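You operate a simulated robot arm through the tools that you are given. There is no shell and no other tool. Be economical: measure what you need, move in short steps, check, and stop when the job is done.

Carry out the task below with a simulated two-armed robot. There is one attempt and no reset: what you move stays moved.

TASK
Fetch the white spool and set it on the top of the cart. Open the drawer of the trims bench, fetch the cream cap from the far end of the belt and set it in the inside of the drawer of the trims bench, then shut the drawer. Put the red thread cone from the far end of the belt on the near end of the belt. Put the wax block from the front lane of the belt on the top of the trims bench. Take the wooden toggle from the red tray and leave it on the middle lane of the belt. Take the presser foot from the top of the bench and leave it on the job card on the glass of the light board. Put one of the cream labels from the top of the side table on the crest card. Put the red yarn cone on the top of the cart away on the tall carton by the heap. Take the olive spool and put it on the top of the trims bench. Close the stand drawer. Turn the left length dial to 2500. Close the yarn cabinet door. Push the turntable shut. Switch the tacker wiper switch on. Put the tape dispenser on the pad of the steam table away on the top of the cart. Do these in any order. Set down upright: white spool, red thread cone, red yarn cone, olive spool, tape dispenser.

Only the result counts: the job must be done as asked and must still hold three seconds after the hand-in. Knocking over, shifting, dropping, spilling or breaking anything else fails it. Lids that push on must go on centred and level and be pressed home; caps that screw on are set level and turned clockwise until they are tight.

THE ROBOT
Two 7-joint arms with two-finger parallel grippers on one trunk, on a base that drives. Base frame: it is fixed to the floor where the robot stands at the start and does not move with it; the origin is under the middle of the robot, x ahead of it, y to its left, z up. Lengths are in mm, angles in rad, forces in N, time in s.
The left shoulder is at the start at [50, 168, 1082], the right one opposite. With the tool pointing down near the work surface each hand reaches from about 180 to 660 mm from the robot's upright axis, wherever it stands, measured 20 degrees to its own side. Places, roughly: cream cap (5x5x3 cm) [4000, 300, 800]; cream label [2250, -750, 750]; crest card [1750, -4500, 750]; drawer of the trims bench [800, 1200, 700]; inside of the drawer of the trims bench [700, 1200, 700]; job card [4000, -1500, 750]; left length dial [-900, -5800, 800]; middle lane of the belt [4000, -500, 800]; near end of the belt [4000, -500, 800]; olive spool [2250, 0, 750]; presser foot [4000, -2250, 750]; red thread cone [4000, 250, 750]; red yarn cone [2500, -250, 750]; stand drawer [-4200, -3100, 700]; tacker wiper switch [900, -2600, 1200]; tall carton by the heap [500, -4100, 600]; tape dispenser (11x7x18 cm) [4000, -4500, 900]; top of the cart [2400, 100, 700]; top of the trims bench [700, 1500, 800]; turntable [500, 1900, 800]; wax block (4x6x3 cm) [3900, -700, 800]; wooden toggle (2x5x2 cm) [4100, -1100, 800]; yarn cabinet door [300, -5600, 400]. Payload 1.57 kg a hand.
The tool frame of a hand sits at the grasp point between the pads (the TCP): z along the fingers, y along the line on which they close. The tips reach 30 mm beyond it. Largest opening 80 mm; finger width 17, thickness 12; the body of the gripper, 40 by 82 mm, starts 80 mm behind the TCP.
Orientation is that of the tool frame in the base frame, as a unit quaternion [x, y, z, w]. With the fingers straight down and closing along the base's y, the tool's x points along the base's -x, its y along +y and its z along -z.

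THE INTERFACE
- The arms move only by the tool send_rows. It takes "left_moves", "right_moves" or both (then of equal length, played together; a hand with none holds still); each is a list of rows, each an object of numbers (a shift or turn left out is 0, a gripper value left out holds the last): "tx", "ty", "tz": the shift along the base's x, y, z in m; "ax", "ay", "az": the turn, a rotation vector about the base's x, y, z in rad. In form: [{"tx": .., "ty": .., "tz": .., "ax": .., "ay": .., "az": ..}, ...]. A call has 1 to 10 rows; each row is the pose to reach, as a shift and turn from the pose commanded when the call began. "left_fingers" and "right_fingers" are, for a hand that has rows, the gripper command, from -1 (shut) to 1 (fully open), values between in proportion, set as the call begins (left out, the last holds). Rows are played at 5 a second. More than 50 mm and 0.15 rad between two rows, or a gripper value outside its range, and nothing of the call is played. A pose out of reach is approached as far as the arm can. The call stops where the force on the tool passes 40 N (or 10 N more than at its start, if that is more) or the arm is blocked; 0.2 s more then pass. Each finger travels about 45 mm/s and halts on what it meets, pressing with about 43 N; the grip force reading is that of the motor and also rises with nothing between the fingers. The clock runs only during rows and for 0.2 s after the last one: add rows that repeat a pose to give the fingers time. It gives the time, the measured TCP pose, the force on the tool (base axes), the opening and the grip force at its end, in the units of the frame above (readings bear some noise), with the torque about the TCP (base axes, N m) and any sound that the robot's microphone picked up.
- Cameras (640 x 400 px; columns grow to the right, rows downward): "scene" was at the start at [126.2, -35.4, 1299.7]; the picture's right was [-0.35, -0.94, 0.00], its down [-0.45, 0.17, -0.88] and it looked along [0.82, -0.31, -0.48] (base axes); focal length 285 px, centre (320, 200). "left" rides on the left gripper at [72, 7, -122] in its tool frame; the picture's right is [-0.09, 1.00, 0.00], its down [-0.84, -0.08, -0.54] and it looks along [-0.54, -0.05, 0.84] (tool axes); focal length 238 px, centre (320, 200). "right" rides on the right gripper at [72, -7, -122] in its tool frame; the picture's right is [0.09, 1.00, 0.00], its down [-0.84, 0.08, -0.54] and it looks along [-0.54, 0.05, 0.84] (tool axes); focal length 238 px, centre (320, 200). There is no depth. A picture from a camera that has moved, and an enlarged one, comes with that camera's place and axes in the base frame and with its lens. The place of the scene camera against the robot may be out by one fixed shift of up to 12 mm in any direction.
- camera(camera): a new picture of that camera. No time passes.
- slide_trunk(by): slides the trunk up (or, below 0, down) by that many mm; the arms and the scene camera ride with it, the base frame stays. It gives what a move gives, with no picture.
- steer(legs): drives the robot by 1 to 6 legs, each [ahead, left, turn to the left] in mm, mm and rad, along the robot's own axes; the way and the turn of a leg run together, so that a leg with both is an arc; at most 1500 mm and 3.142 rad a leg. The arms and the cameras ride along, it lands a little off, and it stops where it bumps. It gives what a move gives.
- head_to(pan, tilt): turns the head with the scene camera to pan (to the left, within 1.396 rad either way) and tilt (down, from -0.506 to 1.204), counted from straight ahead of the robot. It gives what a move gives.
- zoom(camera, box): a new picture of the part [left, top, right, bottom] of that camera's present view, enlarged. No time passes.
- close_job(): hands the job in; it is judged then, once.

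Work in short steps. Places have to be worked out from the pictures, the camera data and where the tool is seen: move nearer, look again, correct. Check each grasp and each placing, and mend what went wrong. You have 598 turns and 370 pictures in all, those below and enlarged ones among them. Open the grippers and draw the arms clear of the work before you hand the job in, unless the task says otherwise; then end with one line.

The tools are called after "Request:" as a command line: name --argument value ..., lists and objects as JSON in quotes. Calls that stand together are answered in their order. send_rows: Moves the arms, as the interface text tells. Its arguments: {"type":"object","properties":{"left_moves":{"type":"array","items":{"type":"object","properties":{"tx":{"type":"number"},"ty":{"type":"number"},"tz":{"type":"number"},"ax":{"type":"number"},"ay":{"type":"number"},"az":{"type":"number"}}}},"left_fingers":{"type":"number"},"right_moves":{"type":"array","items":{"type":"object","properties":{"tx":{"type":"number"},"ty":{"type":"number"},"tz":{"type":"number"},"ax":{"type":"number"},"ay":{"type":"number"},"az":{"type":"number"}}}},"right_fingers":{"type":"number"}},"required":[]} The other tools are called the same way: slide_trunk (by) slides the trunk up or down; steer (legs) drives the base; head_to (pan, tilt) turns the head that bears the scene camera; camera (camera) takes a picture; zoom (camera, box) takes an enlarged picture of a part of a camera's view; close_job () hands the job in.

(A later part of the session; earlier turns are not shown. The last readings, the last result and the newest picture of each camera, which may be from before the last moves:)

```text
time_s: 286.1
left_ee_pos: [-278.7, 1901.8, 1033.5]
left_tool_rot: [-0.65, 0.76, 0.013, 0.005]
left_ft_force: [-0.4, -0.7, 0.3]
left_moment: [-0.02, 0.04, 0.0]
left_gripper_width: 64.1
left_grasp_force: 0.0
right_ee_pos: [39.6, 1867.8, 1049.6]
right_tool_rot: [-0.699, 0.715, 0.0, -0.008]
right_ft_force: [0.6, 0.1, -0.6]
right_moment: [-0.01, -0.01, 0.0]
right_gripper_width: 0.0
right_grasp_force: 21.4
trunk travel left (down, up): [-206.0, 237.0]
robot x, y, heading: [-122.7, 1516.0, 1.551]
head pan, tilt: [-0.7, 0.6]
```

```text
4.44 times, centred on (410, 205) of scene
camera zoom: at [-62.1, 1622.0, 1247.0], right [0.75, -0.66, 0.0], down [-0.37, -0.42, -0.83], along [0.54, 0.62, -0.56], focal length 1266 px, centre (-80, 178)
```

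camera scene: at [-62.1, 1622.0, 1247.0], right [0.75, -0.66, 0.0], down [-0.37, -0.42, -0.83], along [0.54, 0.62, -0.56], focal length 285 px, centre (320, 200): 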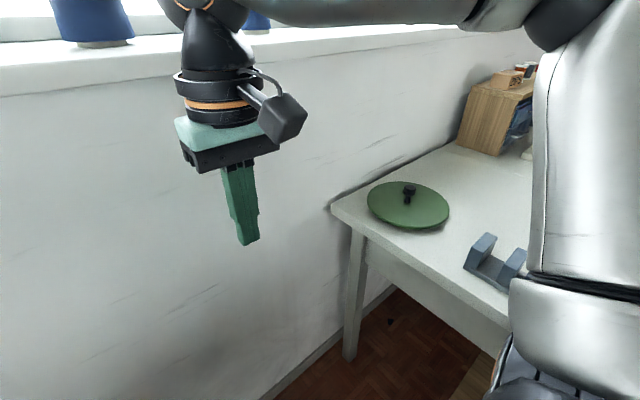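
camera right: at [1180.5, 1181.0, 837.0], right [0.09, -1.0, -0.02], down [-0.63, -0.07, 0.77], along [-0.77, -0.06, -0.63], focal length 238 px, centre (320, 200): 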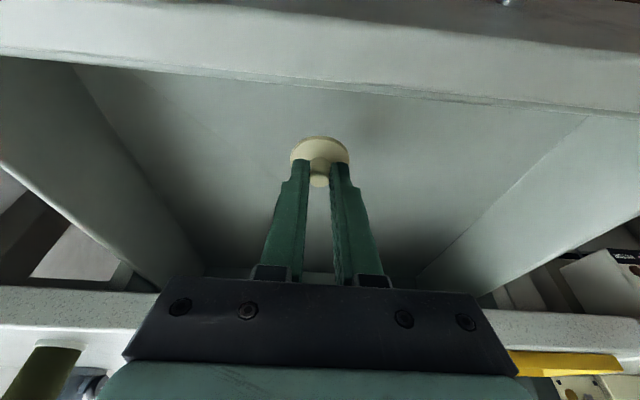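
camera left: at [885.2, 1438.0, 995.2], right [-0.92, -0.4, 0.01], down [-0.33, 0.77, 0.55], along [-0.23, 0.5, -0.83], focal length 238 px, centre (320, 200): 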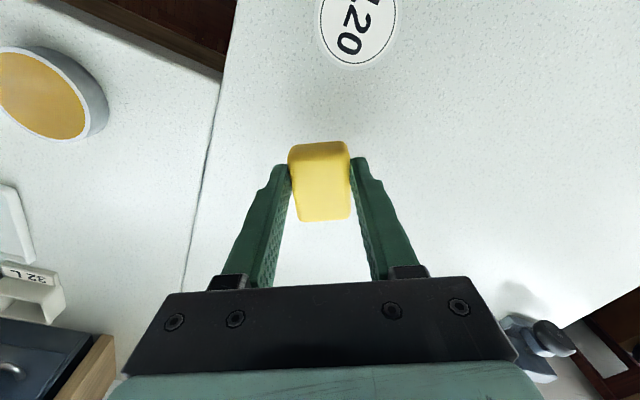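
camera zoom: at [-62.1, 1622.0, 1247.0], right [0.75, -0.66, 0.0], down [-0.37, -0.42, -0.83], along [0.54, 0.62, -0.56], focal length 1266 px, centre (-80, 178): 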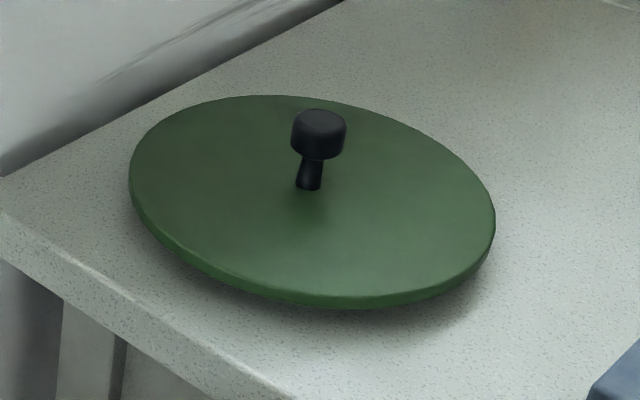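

The knob looks near the disc's centre; I need a top view. I move closer, turn right a bit and bring the right hand camera over it.

Request:
steer --legs '[[20, -150, 0], [0, 0, -0.37]]'

Request:
camera --camera "right"

```text
time_s: 288.6
left_ee_pos: [19.2, 1949.3, 1032.8]
left_tool_rot: [-0.498, 0.867, 0.01, 0.008]
left_ft_force: [0.3, 0.9, -0.4]
left_moment: [0.05, -0.02, 0.0]
left_gripper_width: 63.9
left_grasp_force: 0.1
right_ee_pos: [302.4, 1801.9, 1050.1]
right_tool_rot: [-0.554, 0.833, 0.001, -0.008]
right_ft_force: [0.5, 0.8, -0.2]
right_moment: [-0.01, 0.0, 0.02]
right_gripper_width: 0.2
right_grasp_force: 21.9
trunk travel left (down, up): [-206.0, 237.0]
robot x, y, heading: [27.2, 1535.0, 1.181]
head pan, tilt: [-0.7, 0.6]
```

```text
280 pictures are left
camera right: at [283.2, 1733.3, 1173.9], right [-0.95, 0.3, 0.01], down [0.26, 0.81, 0.53], along [0.15, 0.51, -0.85], focal length 238 px, centre (320, 200)
```

right: 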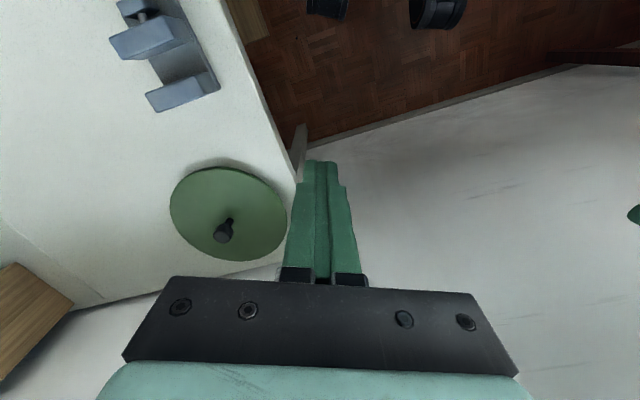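

Request:
zoom --camera "right" --box '[160, 155, 300, 270]'

```text
3.48 times, centred on (230, 212) of right
camera zoom: at [283.2, 1733.3, 1173.9], right [-0.95, 0.3, 0.01], down [0.26, 0.81, 0.53], along [0.15, 0.51, -0.85], focal length 829 px, centre (633, 156)
```

zoom: 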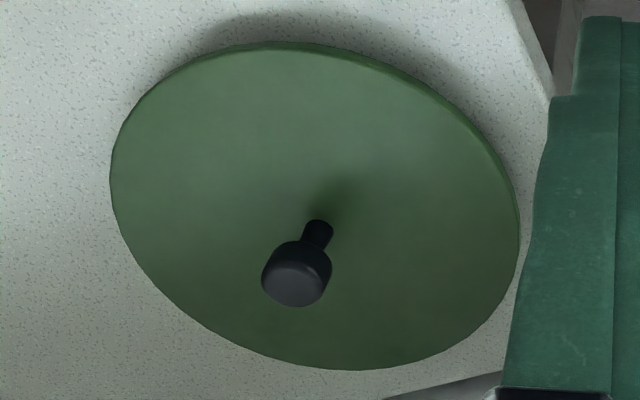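

The knob is central and nothing shows the angle yet. I bring the right hand over the disc for a closer look.

Request:
send_rows --right_moves '[{"tx": 0.035, "ty": 0.025}, {"tx": 0.07, "ty": 0.05}, {"tx": 0.105, "ty": 0.075}, {"tx": 0.14, "ty": 0.09, "tz": -0.02}, {"tx": 0.17, "ty": 0.1, "tz": -0.04}]'

Request:
camera --camera "right"

```text
time_s: 289.9
left_ee_pos: [19.5, 1949.0, 1033.6]
left_tool_rot: [-0.498, 0.867, 0.011, 0.007]
left_ft_force: [-0.1, 0.9, 1.0]
left_moment: [0.03, 0.01, 0.02]
left_gripper_width: 63.9
left_grasp_force: 0.1
right_ee_pos: [474.2, 1901.4, 1010.4]
right_tool_rot: [-0.555, 0.832, 0.001, -0.007]
right_ft_force: [1.1, -0.3, -0.9]
right_moment: [-0.01, 0.0, 0.01]
right_gripper_width: 0.0
right_grasp_force: 21.2
trunk travel left (down, up): [-206.0, 237.0]
robot x, y, heading: [23.6, 1533.8, 1.177]
head pan, tilt: [-0.7, 0.6]
```

```text
278 pictures are left
camera right: at [454.9, 1833.1, 1133.2], right [-0.95, 0.3, 0.01], down [0.26, 0.81, 0.53], along [0.15, 0.51, -0.85], focal length 238 px, centre (320, 200)
```

right: 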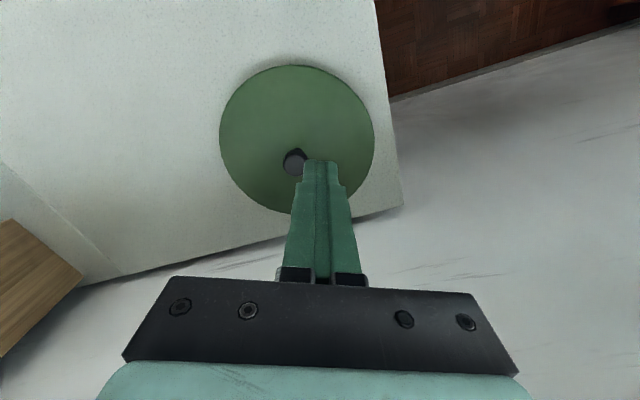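

Disc centre and knob coincide at (517, 1938). To understand the mechanism I retract the hand up and look from a lower angle.

Request:
send_rows --right_moves '[{"tx": -0.04, "ty": -0.025, "tz": 0.02}, {"tx": -0.08, "ty": -0.05, "tz": 0.05}, {"tx": -0.12, "ty": -0.08, "tz": 0.09}, {"tx": -0.16, "ty": -0.1, "tz": 0.13}, {"tx": -0.19, "ty": -0.13, "tz": 0.16}]'

Request:
slide_trunk --by -190

Request:
head_to --pan -0.55 --tilt 0.4

Request:
camera --camera "scene"

```text
refused: row 1 steps farther than a row can; nothing moved
```

```text
time_s: 291.5
left_ee_pos: [18.6, 1948.8, 865.5]
left_tool_rot: [-0.498, 0.867, 0.011, 0.008]
left_ft_force: [0.7, 0.2, -0.3]
left_moment: [-0.01, 0.01, -0.02]
left_gripper_width: 63.9
left_grasp_force: 0.0
right_ee_pos: [473.1, 1900.6, 852.5]
right_tool_rot: [-0.552, 0.834, 0.009, -0.001]
right_ft_force: [-4.0, -7.1, 10.3]
right_moment: [-0.3, 0.08, -0.07]
right_gripper_width: 0.0
right_grasp_force: 21.1
trunk travel left (down, up): [-38.0, 405.0]
robot x, y, heading: [29.6, 1533.8, 1.179]
head pan, tilt: [-0.7, 0.6]
stopped: the force on the tool passed its limit (the readings are from after the stop); the commanded pose is now the measured one
```

```text
time_s: 292.2
left_ee_pos: [18.0, 1948.0, 866.9]
left_tool_rot: [-0.498, 0.867, 0.011, 0.009]
left_ft_force: [-0.1, 0.8, 0.5]
left_moment: [0.0, 0.02, 0.0]
left_gripper_width: 64.1
left_grasp_force: 0.1
right_ee_pos: [473.3, 1900.9, 853.2]
right_tool_rot: [-0.552, 0.834, 0.008, 0.001]
right_ft_force: [-7.6, -8.1, 17.6]
right_moment: [-0.43, 0.21, -0.09]
right_gripper_width: 0.0
right_grasp_force: 21.5
trunk travel left (down, up): [-38.0, 405.0]
robot x, y, heading: [25.0, 1539.3, 1.177]
head pan, tilt: [-0.55, 0.4]
```

```text
277 pictures are left
camera scene: at [115.3, 1622.0, 1097.5], right [0.59, -0.81, 0.0], down [-0.31, -0.23, -0.92], along [0.75, 0.54, -0.39], focal length 285 px, centre (320, 200)
```

scene: 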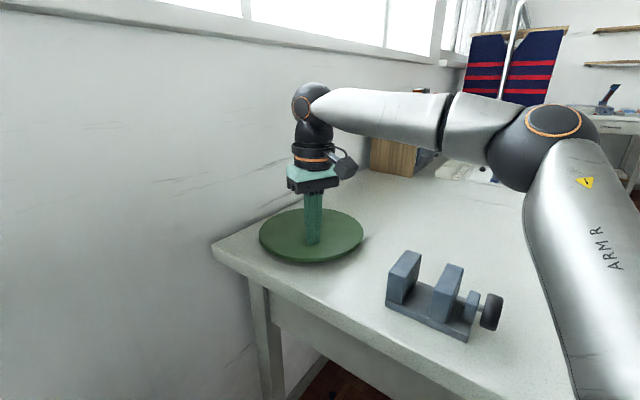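

A row was refused and the trunk pressed the closed fingers lightly on the disc (≈18 N, disc top z≈822). I raise the trunk at once.

Request:
slide_trunk --by 80

Request:
send_rows --right_moves '[{"tx": -0.03, "ty": -0.02, "tz": 0.02}, {"tx": -0.06, "ty": -0.04, "tz": 0.04}, {"tx": -0.09, "ty": -0.06, "tz": 0.06}, {"tx": -0.12, "ty": -0.08, "tz": 0.08}, {"tx": -0.15, "ty": -0.1, "tz": 0.1}]'

Request:
zoom --camera "scene" --box '[220, 190, 400, 320]'

```text
time_s: 293.4
left_ee_pos: [20.7, 1948.8, 945.3]
left_tool_rot: [-0.499, 0.867, 0.011, 0.007]
left_ft_force: [-0.5, 0.2, -0.3]
left_moment: [-0.02, 0.02, 0.03]
left_gripper_width: 63.8
left_grasp_force: 0.1
right_ee_pos: [475.1, 1901.0, 929.8]
right_tool_rot: [-0.553, 0.833, 0.007, 0.0]
right_ft_force: [0.0, -0.7, -0.4]
right_moment: [-0.03, 0.0, 0.01]
right_gripper_width: 0.3
right_grasp_force: 21.2
trunk travel left (down, up): [-118.0, 325.0]
robot x, y, heading: [27.0, 1533.6, 1.177]
head pan, tilt: [-0.55, 0.4]
```

```text
time_s: 294.6
left_ee_pos: [19.2, 1949.5, 944.4]
left_tool_rot: [-0.498, 0.867, 0.01, 0.007]
left_ft_force: [0.5, 0.5, 0.1]
left_moment: [0.03, -0.01, -0.01]
left_gripper_width: 64.2
left_grasp_force: 0.1
right_ee_pos: [325.3, 1800.7, 1031.9]
right_tool_rot: [-0.552, 0.834, 0.006, -0.001]
right_ft_force: [0.2, 0.2, -0.2]
right_moment: [-0.01, 0.02, -0.02]
right_gripper_width: 0.0
right_grasp_force: 21.0
trunk travel left (down, up): [-118.0, 325.0]
robot x, y, heading: [28.2, 1534.7, 1.183]
head pan, tilt: [-0.55, 0.4]
```

```text
3.08 times, centred on (310, 255) of scene
camera zoom: at [116.9, 1623.5, 1177.1], right [0.59, -0.81, 0.0], down [-0.31, -0.23, -0.92], along [0.75, 0.54, -0.39], focal length 876 px, centre (351, 31)
```

zoom: 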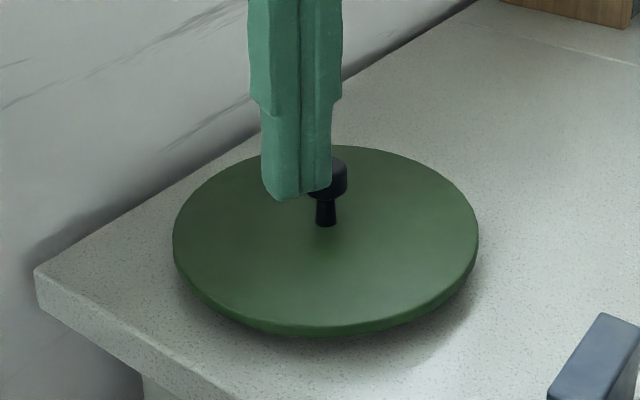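

The knob is central, so the disc must be twisted by its knob. I move the open right gripper over the knob at (516, 1937).

Request:
send_rows --right_moves '[{"tx": 0.03, "ty": 0.02}, {"tx": 0.065, "ty": 0.045}, {"tx": 0.1, "ty": 0.07}, {"tx": 0.135, "ty": 0.095, "tz": -0.01}, {"tx": 0.165, "ty": 0.115, "tz": -0.04}, {"tx": 0.191, "ty": 0.136, "tz": -0.07}]' --right_fingers 0.5

Request:
camera --camera "right"

```text
time_s: 296.0
left_ee_pos: [19.9, 1949.1, 945.7]
left_tool_rot: [-0.497, 0.867, 0.01, 0.007]
left_ft_force: [0.4, 0.0, -0.2]
left_moment: [0.02, -0.02, 0.0]
left_gripper_width: 63.9
left_grasp_force: 0.1
right_ee_pos: [501.6, 1910.9, 972.1]
right_tool_rot: [-0.553, 0.833, 0.008, 0.0]
right_ft_force: [-0.4, -0.8, 0.2]
right_moment: [0.01, 0.01, 0.02]
right_gripper_width: 59.8
right_grasp_force: 0.1
right hand out of reach, approached as far as the arm can: row 4, 5, 6
trunk travel left (down, up): [-118.0, 325.0]
robot x, y, heading: [21.4, 1535.2, 1.178]
head pan, tilt: [-0.55, 0.4]
```

```text
275 pictures are left
camera right: at [481.3, 1841.0, 1093.6], right [-0.95, 0.3, 0.01], down [0.26, 0.79, 0.55], along [0.16, 0.53, -0.83], focal length 238 px, centre (320, 200)
```

right: 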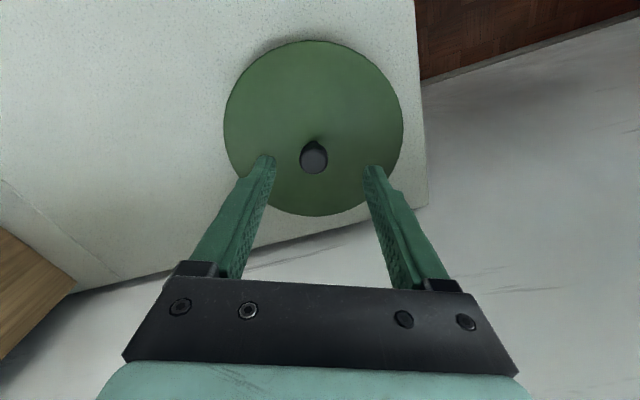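

I step the base 32 mm ahead, which puts the hand over the knob, then descend.

Request:
steer --legs '[[32, 0, 0]]'

Request:
send_rows --right_moves '[{"ty": -0.004, "tz": -0.035}, {"ty": -0.006, "tz": -0.07}, {"ty": -0.006, "tz": -0.085}]'

Request:
camera --camera "right"

```text
time_s: 296.9
left_ee_pos: [29.7, 1979.0, 946.3]
left_tool_rot: [-0.498, 0.867, 0.011, 0.007]
left_ft_force: [0.4, 0.5, -1.1]
left_moment: [-0.01, -0.02, 0.01]
left_gripper_width: 64.0
left_grasp_force: 0.0
right_ee_pos: [512.5, 1940.4, 971.9]
right_tool_rot: [-0.553, 0.833, 0.009, 0.001]
right_ft_force: [-0.4, 0.5, 0.4]
right_moment: [-0.01, 0.0, 0.02]
right_gripper_width: 60.1
right_grasp_force: 0.2
trunk travel left (down, up): [-118.0, 325.0]
robot x, y, heading: [37.2, 1563.6, 1.179]
head pan, tilt: [-0.55, 0.4]
```

```text
time_s: 297.6
left_ee_pos: [30.2, 1979.2, 945.0]
left_tool_rot: [-0.498, 0.867, 0.01, 0.007]
left_ft_force: [1.2, -0.2, -1.2]
left_moment: [-0.03, -0.04, 0.01]
left_gripper_width: 64.3
left_grasp_force: 0.0
right_ee_pos: [513.3, 1933.4, 887.2]
right_tool_rot: [-0.552, 0.834, 0.009, 0.0]
right_ft_force: [-0.2, -0.1, 0.2]
right_moment: [-0.01, 0.02, 0.01]
right_gripper_width: 59.8
right_grasp_force: 0.1
trunk travel left (down, up): [-118.0, 325.0]
robot x, y, heading: [37.9, 1561.1, 1.175]
head pan, tilt: [-0.55, 0.4]
```

```text
274 pictures are left
camera right: at [493.7, 1862.6, 1008.2], right [-0.95, 0.3, 0.01], down [0.26, 0.79, 0.55], along [0.16, 0.53, -0.83], focal length 238 px, centre (320, 200)
```

right: 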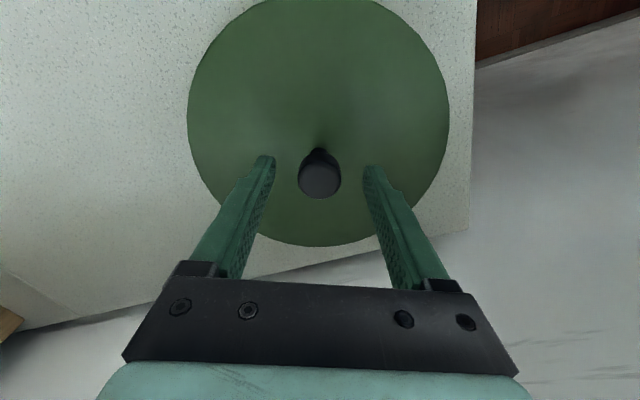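

Centred. Down 22 mm and grip the knob.

Request:
send_rows --right_moves '[{"tx": 0.001, "ty": 0.001, "tz": -0.022}]'

Request:
send_rows --right_moves '[{"tx": 0}, {"tx": 0}, {"tx": 0}, {"tx": 0}]' --right_fingers -1

Request:
send_rows --right_moves '[{"az": 0.07}, {"az": 0.14}, {"az": 0.21}, {"az": 0.28}]'

Request:
camera --camera "right"

```text
time_s: 298.1
left_ee_pos: [32.0, 1978.9, 945.4]
left_tool_rot: [-0.498, 0.867, 0.01, 0.008]
left_ft_force: [0.0, -0.1, 0.0]
left_moment: [0.01, -0.02, -0.02]
left_gripper_width: 63.9
left_grasp_force: 0.0
right_ee_pos: [515.1, 1934.6, 865.4]
right_tool_rot: [-0.552, 0.834, 0.008, 0.0]
right_ft_force: [0.0, 0.3, 0.1]
right_moment: [-0.01, 0.0, 0.0]
right_gripper_width: 59.9
right_grasp_force: 0.0
trunk travel left (down, up): [-118.0, 325.0]
robot x, y, heading: [36.4, 1564.4, 1.181]
head pan, tilt: [-0.55, 0.4]
```

```text
time_s: 299.1
left_ee_pos: [31.6, 1977.6, 945.7]
left_tool_rot: [-0.497, 0.867, 0.01, 0.008]
left_ft_force: [0.0, 1.7, 0.0]
left_moment: [0.01, 0.03, 0.0]
left_gripper_width: 64.1
left_grasp_force: 0.1
right_ee_pos: [513.3, 1935.1, 864.1]
right_tool_rot: [-0.553, 0.833, 0.009, 0.0]
right_ft_force: [-3.4, 0.5, -1.8]
right_moment: [0.14, 0.05, 0.04]
right_gripper_width: 29.7
right_grasp_force: 34.1
trunk travel left (down, up): [-118.0, 325.0]
robot x, y, heading: [37.9, 1563.9, 1.175]
head pan, tilt: [-0.55, 0.4]
```

```text
time_s: 300.1
left_ee_pos: [32.4, 1977.2, 946.4]
left_tool_rot: [-0.498, 0.867, 0.01, 0.008]
left_ft_force: [-0.1, 0.4, 0.3]
left_moment: [0.02, 0.01, 0.0]
left_gripper_width: 63.8
left_grasp_force: 0.0
right_ee_pos: [516.4, 1934.7, 863.9]
right_tool_rot: [-0.663, 0.748, 0.007, -0.002]
right_ft_force: [-1.6, -8.1, -6.4]
right_moment: [0.17, 0.16, -0.03]
right_gripper_width: 29.4
right_grasp_force: 39.2
trunk travel left (down, up): [-118.0, 325.0]
robot x, y, heading: [37.5, 1563.2, 1.174]
head pan, tilt: [-0.55, 0.4]
```

```text
273 pictures are left
camera right: at [515.2, 1861.4, 986.3], right [-1.0, 0.03, 0.01], down [0.03, 0.84, 0.55], along [0.0, 0.55, -0.84], focal length 238 px, centre (320, 200)
```

right: 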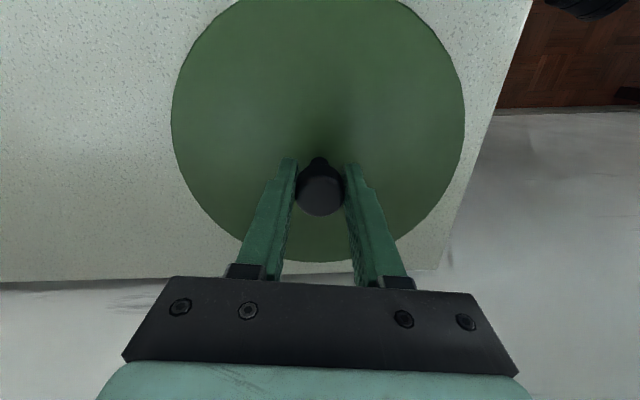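

It turned 0.28 rad with hardly any torque, so the disc turns freely. I keep twisting the same way to feel for a stop.

Request:
send_rows --right_moves '[{"az": 0.1}, {"az": 0.2}, {"az": 0.3}, {"az": 0.4}, {"az": 0.5}, {"az": 0.6}, {"az": 0.7}, {"az": 0.8}]'

```text
time_s: 301.9
left_ee_pos: [34.0, 1978.5, 946.8]
left_tool_rot: [-0.498, 0.867, 0.011, 0.007]
left_ft_force: [0.1, 0.5, -0.5]
left_moment: [-0.01, 0.0, 0.0]
left_gripper_width: 63.9
left_grasp_force: 0.0
right_ee_pos: [517.4, 1937.1, 864.6]
right_tool_rot: [0.903, -0.43, -0.007, 0.004]
right_ft_force: [14.2, -11.3, -3.8]
right_moment: [-0.38, -0.29, -0.08]
right_gripper_width: 29.1
right_grasp_force: 38.9
trunk travel left (down, up): [-118.0, 325.0]
robot x, y, heading: [38.2, 1562.3, 1.176]
head pan, tilt: [-0.55, 0.4]
```

No stop after 1.1 rad. I turn back the other way, past the original angle, feeling for a stop.

Request:
send_rows --right_moves '[{"az": -0.13}, {"az": -0.26}, {"az": -0.39}, {"az": -0.52}, {"az": -0.65}, {"az": -0.78}, {"az": -0.91}, {"az": -1.04}]'

Request:
send_rows --right_moves '[{"az": -0.1}, {"az": -0.2}, {"az": -0.3}, {"az": -0.4}, {"az": -0.5}, {"az": -0.6}, {"az": -0.7}, {"az": -0.8}]'

```text
time_s: 303.6
left_ee_pos: [31.2, 1976.2, 945.4]
left_tool_rot: [-0.498, 0.867, 0.011, 0.007]
left_ft_force: [0.3, 0.9, -0.5]
left_moment: [-0.01, -0.01, -0.01]
left_gripper_width: 64.1
left_grasp_force: 0.1
right_ee_pos: [513.9, 1934.6, 864.9]
right_tool_rot: [-0.568, 0.823, 0.007, -0.003]
right_ft_force: [3.9, -16.0, -8.4]
right_moment: [0.17, -0.02, -0.02]
right_gripper_width: 29.3
right_grasp_force: 39.2
trunk travel left (down, up): [-118.0, 325.0]
robot x, y, heading: [35.9, 1561.3, 1.183]
head pan, tilt: [-0.55, 0.4]
```

```text
time_s: 305.4
left_ee_pos: [31.3, 1979.2, 945.5]
left_tool_rot: [-0.498, 0.867, 0.01, 0.007]
left_ft_force: [-0.9, 0.2, -0.4]
left_moment: [-0.04, 0.02, -0.02]
left_gripper_width: 64.2
left_grasp_force: 0.0
right_ee_pos: [512.4, 1936.7, 863.8]
right_tool_rot: [-0.204, 0.979, 0.007, 0.001]
right_ft_force: [-14.8, -5.8, -14.4]
right_moment: [-0.36, 0.69, 0.06]
right_gripper_width: 29.6
right_grasp_force: 39.3
trunk travel left (down, up): [-118.0, 325.0]
robot x, y, heading: [38.7, 1568.3, 1.174]
head pan, tilt: [-0.55, 0.4]
```

Still no stop. I continue clockwise.

Request:
send_rows --right_moves '[{"az": -0.1}, {"az": -0.2}, {"az": -0.3}, {"az": -0.4}, {"az": -0.5}, {"az": -0.6}, {"az": -0.7}, {"az": -0.8}]'

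Request:
camera --camera "right"

```text
time_s: 307.2
left_ee_pos: [31.4, 1979.3, 944.2]
left_tool_rot: [-0.498, 0.867, 0.009, 0.006]
left_ft_force: [-0.2, 0.7, -0.1]
left_moment: [-0.01, 0.02, 0.0]
left_gripper_width: 64.0
left_grasp_force: 0.1
right_ee_pos: [512.9, 1939.0, 864.3]
right_tool_rot: [0.194, 0.981, 0.007, 0.004]
right_ft_force: [-17.9, 12.6, -13.3]
right_moment: [0.33, 0.18, 0.02]
right_gripper_width: 29.5
right_grasp_force: 39.6
trunk travel left (down, up): [-118.0, 325.0]
robot x, y, heading: [40.3, 1565.1, 1.179]
head pan, tilt: [-0.55, 0.4]
```

```text
272 pictures are left
camera right: at [442.7, 1958.7, 986.5], right [0.29, 0.96, 0.01], down [0.8, -0.25, 0.55], along [0.53, -0.15, -0.84], focal length 238 px, centre (320, 200)
```

right: 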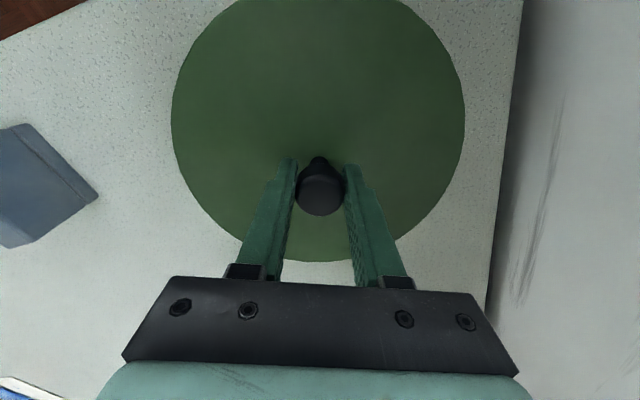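

No stop in 1.6 rad clockwise. I test whether the disc goes down when pushed (gripping the knob).

Request:
send_rows --right_moves '[{"tz": -0.004}, {"tz": -0.008}, {"tz": -0.012}, {"tz": -0.016}]'

```text
time_s: 308.1
left_ee_pos: [30.4, 1976.2, 945.4]
left_tool_rot: [-0.498, 0.867, 0.01, 0.009]
left_ft_force: [-0.4, 0.3, 0.4]
left_moment: [0.0, -0.04, -0.01]
left_gripper_width: 63.9
left_grasp_force: 0.2
right_ee_pos: [513.8, 1938.4, 863.1]
right_tool_rot: [0.193, 0.981, 0.017, 0.006]
right_ft_force: [-5.2, -6.5, 15.1]
right_moment: [-0.57, -0.06, 0.0]
right_gripper_width: 29.5
right_grasp_force: 39.4
trunk travel left (down, up): [-118.0, 325.0]
robot x, y, heading: [35.2, 1566.2, 1.179]
head pan, tilt: [-0.55, 0.4]
stopped in row 4 (right hand): the force on the tool passed its limit (the readings are from after the stop); the commanded pose is now the measured one
```

No vertical give (15 N, 1 mm). It is rotary; I regrip to keep turning clockwise and look for the stop.

Request:
send_rows --right_moves '[{"tz": 0.002}, {"tz": 0.002}, {"az": 0.14, "tz": 0.002}, {"az": 0.28, "tz": 0.002}, {"az": 0.42, "tz": 0.002}, {"az": 0.56, "tz": 0.002}, {"az": 0.7, "tz": 0.002}, {"az": 0.84, "tz": 0.002}, {"az": 0.98, "tz": 0.002}, {"az": 1.12, "tz": 0.002}]' --right_fingers 0.4

Request:
send_rows --right_moves '[{"az": 0.14}, {"az": 0.28}, {"az": 0.42}, {"az": 0.56}, {"az": 0.7}, {"az": 0.84}, {"az": 0.98}]'

Request:
send_rows --right_moves '[{"tx": 0}, {"tx": 0}, {"tx": 0}, {"tx": 0}]' --right_fingers -1

Request:
send_rows --right_moves '[{"az": -0.14}, {"az": -0.28}, {"az": -0.42}, {"az": -0.56}, {"az": -0.7}, {"az": -0.84}, {"az": -0.98}, {"az": -1.12}]'

```text
time_s: 310.3
left_ee_pos: [32.4, 1978.7, 945.6]
left_tool_rot: [-0.498, 0.867, 0.01, 0.008]
left_ft_force: [-0.4, 0.1, 0.1]
left_moment: [-0.02, 0.02, 0.0]
left_gripper_width: 64.1
left_grasp_force: 0.1
right_ee_pos: [516.4, 1940.8, 862.6]
right_tool_rot: [-0.359, 0.933, 0.017, -0.004]
right_ft_force: [-0.9, -0.2, 0.6]
right_moment: [0.02, 0.0, 0.01]
right_gripper_width: 56.0
right_grasp_force: 0.1
trunk travel left (down, up): [-118.0, 325.0]
robot x, y, heading: [37.3, 1565.6, 1.174]
head pan, tilt: [-0.55, 0.4]
```

```text
time_s: 311.9
left_ee_pos: [31.1, 1979.0, 945.7]
left_tool_rot: [-0.498, 0.867, 0.011, 0.008]
left_ft_force: [0.3, 0.4, 0.6]
left_moment: [-0.05, 0.04, 0.01]
left_gripper_width: 64.0
left_grasp_force: 0.1
right_ee_pos: [515.7, 1940.2, 861.6]
right_tool_rot: [0.756, -0.655, -0.013, 0.011]
right_ft_force: [-1.0, 0.1, 0.1]
right_moment: [-0.03, 0.01, 0.02]
right_gripper_width: 56.0
right_grasp_force: 0.0
trunk travel left (down, up): [-118.0, 325.0]
robot x, y, heading: [33.9, 1563.5, 1.182]
head pan, tilt: [-0.55, 0.4]
```

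```text
time_s: 312.9
left_ee_pos: [32.0, 1977.9, 944.5]
left_tool_rot: [-0.497, 0.868, 0.01, 0.007]
left_ft_force: [-0.4, -0.1, -0.2]
left_moment: [0.0, -0.03, 0.01]
left_gripper_width: 63.8
left_grasp_force: 0.1
right_ee_pos: [514.9, 1939.6, 860.0]
right_tool_rot: [0.754, -0.656, -0.014, 0.01]
right_ft_force: [4.7, 2.2, 1.4]
right_moment: [-0.09, -0.11, -0.02]
right_gripper_width: 29.6
right_grasp_force: 36.1
trunk travel left (down, up): [-118.0, 325.0]
robot x, y, heading: [37.7, 1564.1, 1.176]
head pan, tilt: [-0.55, 0.4]
```

```text
time_s: 314.7
left_ee_pos: [33.1, 1977.7, 945.3]
left_tool_rot: [-0.498, 0.867, 0.01, 0.007]
left_ft_force: [0.1, -0.6, 0.2]
left_moment: [0.04, 0.0, -0.01]
left_gripper_width: 64.0
left_grasp_force: 0.0
right_ee_pos: [517.5, 1938.5, 861.6]
right_tool_rot: [-0.289, 0.957, 0.016, -0.001]
right_ft_force: [17.2, 0.2, 7.8]
right_moment: [-0.54, 0.42, 0.02]
right_gripper_width: 29.5
right_grasp_force: 39.1
trunk travel left (down, up): [-118.0, 325.0]
robot x, y, heading: [34.9, 1564.3, 1.172]
head pan, tilt: [-0.55, 0.4]
```

Still free after net -2.7 rad. I finish this stroke and do one more full regrip stroke clockwise to seek a stop.

Request:
send_rows --right_moves '[{"az": -0.14}, {"az": -0.28}, {"az": -0.42}, {"az": -0.56}, {"az": -0.7}, {"az": -0.84}, {"az": -0.97}]'

Request:
send_rows --right_moves '[{"az": 0}, {"az": 0}, {"az": 0.14}, {"az": 0.28}, {"az": 0.42}, {"az": 0.56}, {"az": 0.7}, {"az": 0.84}, {"az": 0.98}, {"az": 1.12}]' --right_fingers 0.4

Request:
send_rows --right_moves '[{"az": 0.14}, {"az": 0.28}, {"az": 0.42}, {"az": 0.56}, {"az": 0.7}, {"az": 0.84}, {"az": 0.98}, {"az": 1.12}, {"az": 1.26}, {"az": 1.4}]'

Request:
send_rows --right_moves '[{"tx": 0}, {"tx": 0}, {"tx": 0}, {"tx": 0}]' --right_fingers -1

Request:
send_rows --right_moves '[{"az": -0.14}, {"az": -0.28}, {"az": -0.42}, {"az": -0.56}, {"az": -0.7}, {"az": -0.84}, {"az": -0.98}, {"az": -1.12}, {"az": -1.26}, {"az": -1.4}]'

Request:
send_rows --right_moves '[{"az": -0.14}, {"az": -0.28}, {"az": -0.42}, {"az": -0.56}, {"az": -0.7}, {"az": -0.84}, {"az": -0.98}, {"az": -1.12}]'

```text
time_s: 316.3
left_ee_pos: [32.7, 1976.2, 947.5]
left_tool_rot: [-0.497, 0.868, 0.012, 0.008]
left_ft_force: [0.3, 0.2, 0.0]
left_moment: [0.01, 0.02, 0.02]
left_gripper_width: 64.1
left_grasp_force: 0.1
right_ee_pos: [517.4, 1937.3, 861.6]
right_tool_rot: [0.191, 0.982, 0.015, 0.007]
right_ft_force: [17.9, -17.2, 10.4]
right_moment: [0.01, 0.34, 0.03]
right_gripper_width: 29.4
right_grasp_force: 38.7
trunk travel left (down, up): [-118.0, 325.0]
robot x, y, heading: [39.9, 1561.6, 1.176]
head pan, tilt: [-0.55, 0.4]
```

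```text
time_s: 318.5
left_ee_pos: [31.5, 1978.3, 945.2]
left_tool_rot: [-0.498, 0.867, 0.011, 0.007]
left_ft_force: [0.3, 0.0, -0.3]
left_moment: [0.01, -0.03, 0.03]
left_gripper_width: 63.8
left_grasp_force: 0.0
right_ee_pos: [516.3, 1939.9, 860.2]
right_tool_rot: [-0.363, 0.932, 0.017, -0.004]
right_ft_force: [-0.2, 0.4, -0.5]
right_moment: [0.02, 0.01, 0.03]
right_gripper_width: 56.1
right_grasp_force: 0.0
trunk travel left (down, up): [-118.0, 325.0]
robot x, y, heading: [40.7, 1563.2, 1.177]
head pan, tilt: [-0.55, 0.4]
```

```text
time_s: 320.7
left_ee_pos: [31.6, 1977.8, 944.9]
left_tool_rot: [-0.498, 0.867, 0.01, 0.007]
left_ft_force: [1.2, -0.4, 0.5]
left_moment: [0.0, -0.01, 0.01]
left_gripper_width: 63.9
left_grasp_force: 0.0
right_ee_pos: [516.4, 1939.0, 862.3]
right_tool_rot: [0.878, -0.479, -0.011, 0.013]
right_ft_force: [0.3, -0.9, -0.2]
right_moment: [-0.02, -0.01, 0.0]
right_gripper_width: 56.0
right_grasp_force: 0.0
trunk travel left (down, up): [-118.0, 325.0]
robot x, y, heading: [37.9, 1564.9, 1.172]
head pan, tilt: [-0.55, 0.4]
```

```text
time_s: 321.7
left_ee_pos: [30.4, 1978.5, 945.8]
left_tool_rot: [-0.497, 0.867, 0.011, 0.007]
left_ft_force: [-0.2, 0.0, 0.7]
left_moment: [-0.01, 0.07, -0.01]
left_gripper_width: 64.2
left_grasp_force: 0.1
right_ee_pos: [514.3, 1940.2, 861.0]
right_tool_rot: [0.877, -0.48, -0.011, 0.015]
right_ft_force: [-3.6, -2.6, -2.6]
right_moment: [0.04, 0.07, 0.0]
right_gripper_width: 29.4
right_grasp_force: 35.4
trunk travel left (down, up): [-118.0, 325.0]
robot x, y, heading: [38.8, 1564.2, 1.174]
head pan, tilt: [-0.55, 0.4]
```

```text
time_s: 323.9
left_ee_pos: [33.2, 1978.3, 946.8]
left_tool_rot: [-0.497, 0.867, 0.011, 0.007]
left_ft_force: [0.0, -0.1, 0.1]
left_moment: [-0.03, -0.03, -0.01]
left_gripper_width: 63.9
left_grasp_force: 0.1
right_ee_pos: [515.5, 1939.1, 860.5]
right_tool_rot: [-0.361, 0.932, 0.017, -0.002]
right_ft_force: [9.8, -3.2, -3.6]
right_moment: [0.04, -0.24, 0.7]
right_gripper_width: 29.4
right_grasp_force: 38.6
trunk travel left (down, up): [-118.0, 325.0]
robot x, y, heading: [39.4, 1566.9, 1.173]
head pan, tilt: [-0.55, 0.4]
```

```text
time_s: 325.7
left_ee_pos: [31.6, 1976.3, 946.2]
left_tool_rot: [-0.498, 0.867, 0.012, 0.008]
left_ft_force: [-0.3, 0.2, 0.0]
left_moment: [-0.01, 0.0, -0.01]
left_gripper_width: 64.3
left_grasp_force: 0.0
right_ee_pos: [513.6, 1938.5, 861.6]
right_tool_rot: [0.189, 0.982, 0.015, 0.007]
right_ft_force: [1.0, -15.1, -0.5]
right_moment: [-0.04, 0.16, 0.42]
right_gripper_width: 29.4
right_grasp_force: 38.8
trunk travel left (down, up): [-118.0, 325.0]
robot x, y, heading: [32.8, 1564.9, 1.179]
head pan, tilt: [-0.55, 0.4]
```

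Torque rose to 0.4–0.7 N m: a stop exists clockwise at about -3.7…-5 rad from the start. Now I measure the other end by turning counter-clockwise from here.

Request:
send_rows --right_moves '[{"az": 0.13}, {"az": 0.26}, {"az": 0.39}, {"az": 0.52}, {"az": 0.65}, {"az": 0.78}, {"az": 0.91}, {"az": 1.04}, {"az": 1.17}, {"az": 1.3}]'

Request:
send_rows --right_moves '[{"az": 0.13}, {"az": 0.26}, {"az": 0.39}, {"az": 0.52}, {"az": 0.65}, {"az": 0.78}, {"az": 0.91}, {"az": 1.04}, {"az": 1.17}, {"az": 1.3}]'

Request:
send_rows --right_moves '[{"az": 0}, {"az": 0}, {"az": -0.14}, {"az": -0.28}, {"az": -0.42}, {"az": -0.56}, {"az": -0.7}, {"az": -0.84}, {"az": -0.98}, {"az": -1.12}]' --right_fingers 0.4

Request:
send_rows --right_moves '[{"az": -0.14}, {"az": -0.28}, {"az": -0.42}, {"az": -0.56}, {"az": -0.7}, {"az": -0.84}, {"az": -0.98}, {"az": -1.12}, {"az": -1.26}, {"az": -1.4}]'

Request:
send_rows --right_moves '[{"tx": 0}, {"tx": 0}, {"tx": 0}, {"tx": 0}]' --right_fingers -1

Request:
send_rows --right_moves '[{"az": 0.13}, {"az": 0.26}, {"az": 0.39}, {"az": 0.52}, {"az": 0.65}, {"az": 0.78}, {"az": 0.91}, {"az": 1.04}, {"az": 1.17}, {"az": 1.3}]'

Request:
send_rows --right_moves '[{"az": 0.13}, {"az": 0.26}, {"az": 0.39}, {"az": 0.52}, {"az": 0.65}, {"az": 0.78}, {"az": 0.91}, {"az": 1.04}, {"az": 1.17}, {"az": 1.3}]'

```text
time_s: 327.9
left_ee_pos: [32.9, 1977.5, 946.2]
left_tool_rot: [-0.498, 0.867, 0.011, 0.008]
left_ft_force: [0.2, -0.5, 0.5]
left_moment: [0.0, -0.03, -0.01]
left_gripper_width: 64.0
left_grasp_force: 0.0
right_ee_pos: [515.6, 1936.8, 861.4]
right_tool_rot: [-0.445, 0.895, 0.013, -0.006]
right_ft_force: [-9.9, -20.3, -13.6]
right_moment: [-0.04, 0.18, 0.01]
right_gripper_width: 29.2
right_grasp_force: 39.3
trunk travel left (down, up): [-118.0, 325.0]
robot x, y, heading: [34.6, 1564.2, 1.178]
head pan, tilt: [-0.55, 0.4]
```

```text
time_s: 330.1
left_ee_pos: [32.2, 1977.5, 946.1]
left_tool_rot: [-0.498, 0.867, 0.011, 0.007]
left_ft_force: [-0.9, 0.4, 1.2]
left_moment: [0.02, -0.02, 0.0]
left_gripper_width: 64.0
left_grasp_force: 0.0
right_ee_pos: [515.2, 1937.3, 861.1]
right_tool_rot: [0.896, -0.444, -0.008, 0.016]
right_ft_force: [1.1, -17.3, -9.6]
right_moment: [-0.69, -0.64, -0.01]
right_gripper_width: 29.1
right_grasp_force: 39.0
trunk travel left (down, up): [-118.0, 325.0]
robot x, y, heading: [35.8, 1564.8, 1.174]
head pan, tilt: [-0.55, 0.4]
```

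```text
time_s: 332.3
left_ee_pos: [30.8, 1978.3, 945.1]
left_tool_rot: [-0.498, 0.867, 0.011, 0.007]
left_ft_force: [-0.7, -0.3, 0.5]
left_moment: [0.02, 0.01, 0.03]
left_gripper_width: 63.9
left_grasp_force: 0.0
right_ee_pos: [514.6, 1939.8, 861.4]
right_tool_rot: [-0.522, 0.853, 0.015, -0.007]
right_ft_force: [0.1, 0.2, 0.9]
right_moment: [-0.01, -0.01, -0.01]
right_gripper_width: 56.2
right_grasp_force: 0.1
trunk travel left (down, up): [-118.0, 325.0]
robot x, y, heading: [39.4, 1563.6, 1.18]
head pan, tilt: [-0.55, 0.4]
```

```text
time_s: 334.5
left_ee_pos: [31.1, 1978.4, 946.3]
left_tool_rot: [-0.498, 0.867, 0.01, 0.007]
left_ft_force: [0.1, -0.6, -0.2]
left_moment: [-0.03, 0.0, 0.01]
left_gripper_width: 63.7
left_grasp_force: 0.0
right_ee_pos: [515.4, 1940.3, 860.7]
right_tool_rot: [0.15, 0.989, 0.016, 0.005]
right_ft_force: [0.3, -0.4, 0.6]
right_moment: [0.0, 0.03, -0.01]
right_gripper_width: 56.1
right_grasp_force: 0.1
trunk travel left (down, up): [-118.0, 325.0]
robot x, y, heading: [35.8, 1566.3, 1.177]
head pan, tilt: [-0.55, 0.4]
```

```text
time_s: 335.5
left_ee_pos: [31.0, 1977.1, 946.0]
left_tool_rot: [-0.497, 0.868, 0.01, 0.008]
left_ft_force: [0.0, -0.2, -0.7]
left_moment: [0.01, -0.02, -0.03]
left_gripper_width: 64.3
left_grasp_force: 0.0
right_ee_pos: [514.4, 1937.7, 861.2]
right_tool_rot: [0.149, 0.989, 0.014, 0.005]
right_ft_force: [-4.6, -12.9, -0.6]
right_moment: [-0.21, -0.05, -0.07]
right_gripper_width: 29.2
right_grasp_force: 35.3
trunk travel left (down, up): [-118.0, 325.0]
robot x, y, heading: [41.0, 1566.4, 1.175]
head pan, tilt: [-0.55, 0.4]
```

```text
time_s: 337.7
left_ee_pos: [32.2, 1976.4, 945.3]
left_tool_rot: [-0.498, 0.867, 0.012, 0.008]
left_ft_force: [-0.3, -0.7, -0.6]
left_moment: [0.0, -0.03, 0.01]
left_gripper_width: 63.9
left_grasp_force: 0.0
right_ee_pos: [514.5, 1937.0, 861.5]
right_tool_rot: [-0.48, 0.877, 0.013, -0.007]
right_ft_force: [-5.2, -24.3, -9.7]
right_moment: [-0.09, -0.12, 0.0]
right_gripper_width: 29.2
right_grasp_force: 39.1
trunk travel left (down, up): [-118.0, 325.0]
robot x, y, heading: [38.7, 1566.0, 1.179]
head pan, tilt: [-0.55, 0.4]
```

```text
time_s: 339.9
left_ee_pos: [32.5, 1977.8, 945.6]
left_tool_rot: [-0.498, 0.867, 0.011, 0.007]
left_ft_force: [0.1, 0.6, -0.3]
left_moment: [0.01, -0.02, 0.0]
left_gripper_width: 63.8
left_grasp_force: 0.0
right_ee_pos: [515.9, 1936.9, 860.9]
right_tool_rot: [0.913, -0.408, -0.007, 0.016]
right_ft_force: [-1.7, -20.5, -9.3]
right_moment: [-0.07, -0.4, 0.01]
right_gripper_width: 29.5
right_grasp_force: 39.1
trunk travel left (down, up): [-118.0, 325.0]
robot x, y, heading: [37.7, 1564.8, 1.174]
head pan, tilt: [-0.55, 0.4]
```

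No counter-clockwise stop within 5.2 rad. One more stroke counter-clockwise.

Request:
send_rows --right_moves '[{"az": 0}, {"az": 0}, {"az": -0.14}, {"az": -0.28}, {"az": -0.42}, {"az": -0.56}, {"az": -0.7}, {"az": -0.84}, {"az": -0.98}, {"az": -1.12}]' --right_fingers 0.4

Request:
send_rows --right_moves '[{"az": -0.14}, {"az": -0.28}, {"az": -0.42}, {"az": -0.56}, {"az": -0.7}, {"az": -0.84}, {"az": -0.98}, {"az": -1.12}, {"az": -1.26}, {"az": -1.4}]'

Request:
send_rows --right_moves '[{"tx": 0}, {"tx": 0}, {"tx": 0}, {"tx": 0}]' --right_fingers -1

Request:
send_rows --right_moves '[{"az": 0.13}, {"az": 0.26}, {"az": 0.39}, {"az": 0.52}, {"az": 0.65}, {"az": 0.78}]'

Request:
send_rows --right_moves '[{"az": 0.13}, {"az": 0.26}, {"az": 0.39}, {"az": 0.52}, {"az": 0.65}, {"az": 0.78}]'

Request:
send_rows --right_moves '[{"az": 0.13}, {"az": 0.26}, {"az": 0.39}, {"az": 0.52}, {"az": 0.65}, {"az": 0.78}]'

```text
time_s: 342.1
left_ee_pos: [30.8, 1979.7, 946.1]
left_tool_rot: [-0.498, 0.867, 0.011, 0.007]
left_ft_force: [0.2, -0.1, -0.2]
left_moment: [-0.01, -0.01, -0.02]
left_gripper_width: 64.2
left_grasp_force: 0.1
right_ee_pos: [513.9, 1939.4, 860.9]
right_tool_rot: [-0.554, 0.832, 0.015, -0.007]
right_ft_force: [-0.4, 1.6, -0.4]
right_moment: [-0.01, -0.01, 0.03]
right_gripper_width: 56.1
right_grasp_force: 0.0
trunk travel left (down, up): [-118.0, 325.0]
robot x, y, heading: [39.8, 1567.3, 1.18]
head pan, tilt: [-0.55, 0.4]
```

```text
time_s: 344.3
left_ee_pos: [31.8, 1977.0, 945.1]
left_tool_rot: [-0.498, 0.867, 0.01, 0.007]
left_ft_force: [0.8, -0.2, -0.1]
left_moment: [-0.01, 0.02, 0.0]
left_gripper_width: 63.7
left_grasp_force: 0.0
right_ee_pos: [514.5, 1939.4, 862.4]
right_tool_rot: [0.112, 0.994, 0.017, 0.004]
right_ft_force: [0.0, 0.2, 0.8]
right_moment: [-0.01, 0.01, 0.02]
right_gripper_width: 56.2
right_grasp_force: 0.0
trunk travel left (down, up): [-118.0, 325.0]
robot x, y, heading: [38.2, 1566.7, 1.178]
head pan, tilt: [-0.55, 0.4]
```

```text
time_s: 345.3
left_ee_pos: [31.0, 1977.1, 945.6]
left_tool_rot: [-0.498, 0.867, 0.01, 0.008]
left_ft_force: [-0.2, 0.3, 0.2]
left_moment: [0.02, 0.01, -0.02]
left_gripper_width: 64.0
left_grasp_force: 0.0
right_ee_pos: [514.3, 1938.2, 861.9]
right_tool_rot: [0.109, 0.994, 0.014, 0.004]
right_ft_force: [-2.6, -11.3, -1.0]
right_moment: [-0.32, -0.11, -0.01]
right_gripper_width: 29.4
right_grasp_force: 35.7
trunk travel left (down, up): [-118.0, 325.0]
robot x, y, heading: [38.9, 1566.6, 1.176]
head pan, tilt: [-0.55, 0.4]
```

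```text
time_s: 346.7
left_ee_pos: [31.7, 1977.2, 946.1]
left_tool_rot: [-0.498, 0.867, 0.01, 0.008]
left_ft_force: [-0.4, -0.1, -0.7]
left_moment: [0.01, -0.01, -0.03]
left_gripper_width: 64.2
left_grasp_force: 0.0
right_ee_pos: [514.3, 1936.9, 860.9]
right_tool_rot: [-0.278, 0.961, 0.015, -0.001]
right_ft_force: [-6.9, -19.3, -4.4]
right_moment: [0.13, -0.6, -0.02]
right_gripper_width: 29.4
right_grasp_force: 39.2
trunk travel left (down, up): [-118.0, 325.0]
robot x, y, heading: [38.6, 1564.6, 1.177]
head pan, tilt: [-0.55, 0.4]
```

```text
time_s: 348.1
left_ee_pos: [32.3, 1977.5, 944.9]
left_tool_rot: [-0.498, 0.867, 0.011, 0.006]
left_ft_force: [0.3, 0.1, 0.1]
left_moment: [-0.02, 0.01, 0.02]
left_gripper_width: 63.9
left_grasp_force: 0.0
right_ee_pos: [516.0, 1939.5, 862.0]
right_tool_rot: [-0.621, 0.784, 0.016, -0.007]
right_ft_force: [7.6, -4.5, -0.9]
right_moment: [0.31, -0.11, -0.33]
right_gripper_width: 29.6
right_grasp_force: 38.9
trunk travel left (down, up): [-118.0, 325.0]
robot x, y, heading: [38.6, 1564.3, 1.174]
head pan, tilt: [-0.55, 0.4]
```

```text
time_s: 349.5
left_ee_pos: [31.8, 1978.0, 945.0]
left_tool_rot: [-0.498, 0.867, 0.01, 0.007]
left_ft_force: [-0.5, 0.2, -0.9]
left_moment: [0.0, -0.02, 0.01]
left_gripper_width: 63.9
left_grasp_force: 0.1
right_ee_pos: [515.1, 1940.3, 861.6]
right_tool_rot: [0.873, -0.488, -0.011, 0.013]
right_ft_force: [4.9, 1.4, 4.3]
right_moment: [0.3, 0.22, -0.67]
right_gripper_width: 29.5
right_grasp_force: 39.7
trunk travel left (down, up): [-118.0, 325.0]
robot x, y, heading: [38.9, 1564.6, 1.177]
head pan, tilt: [-0.55, 0.4]
```

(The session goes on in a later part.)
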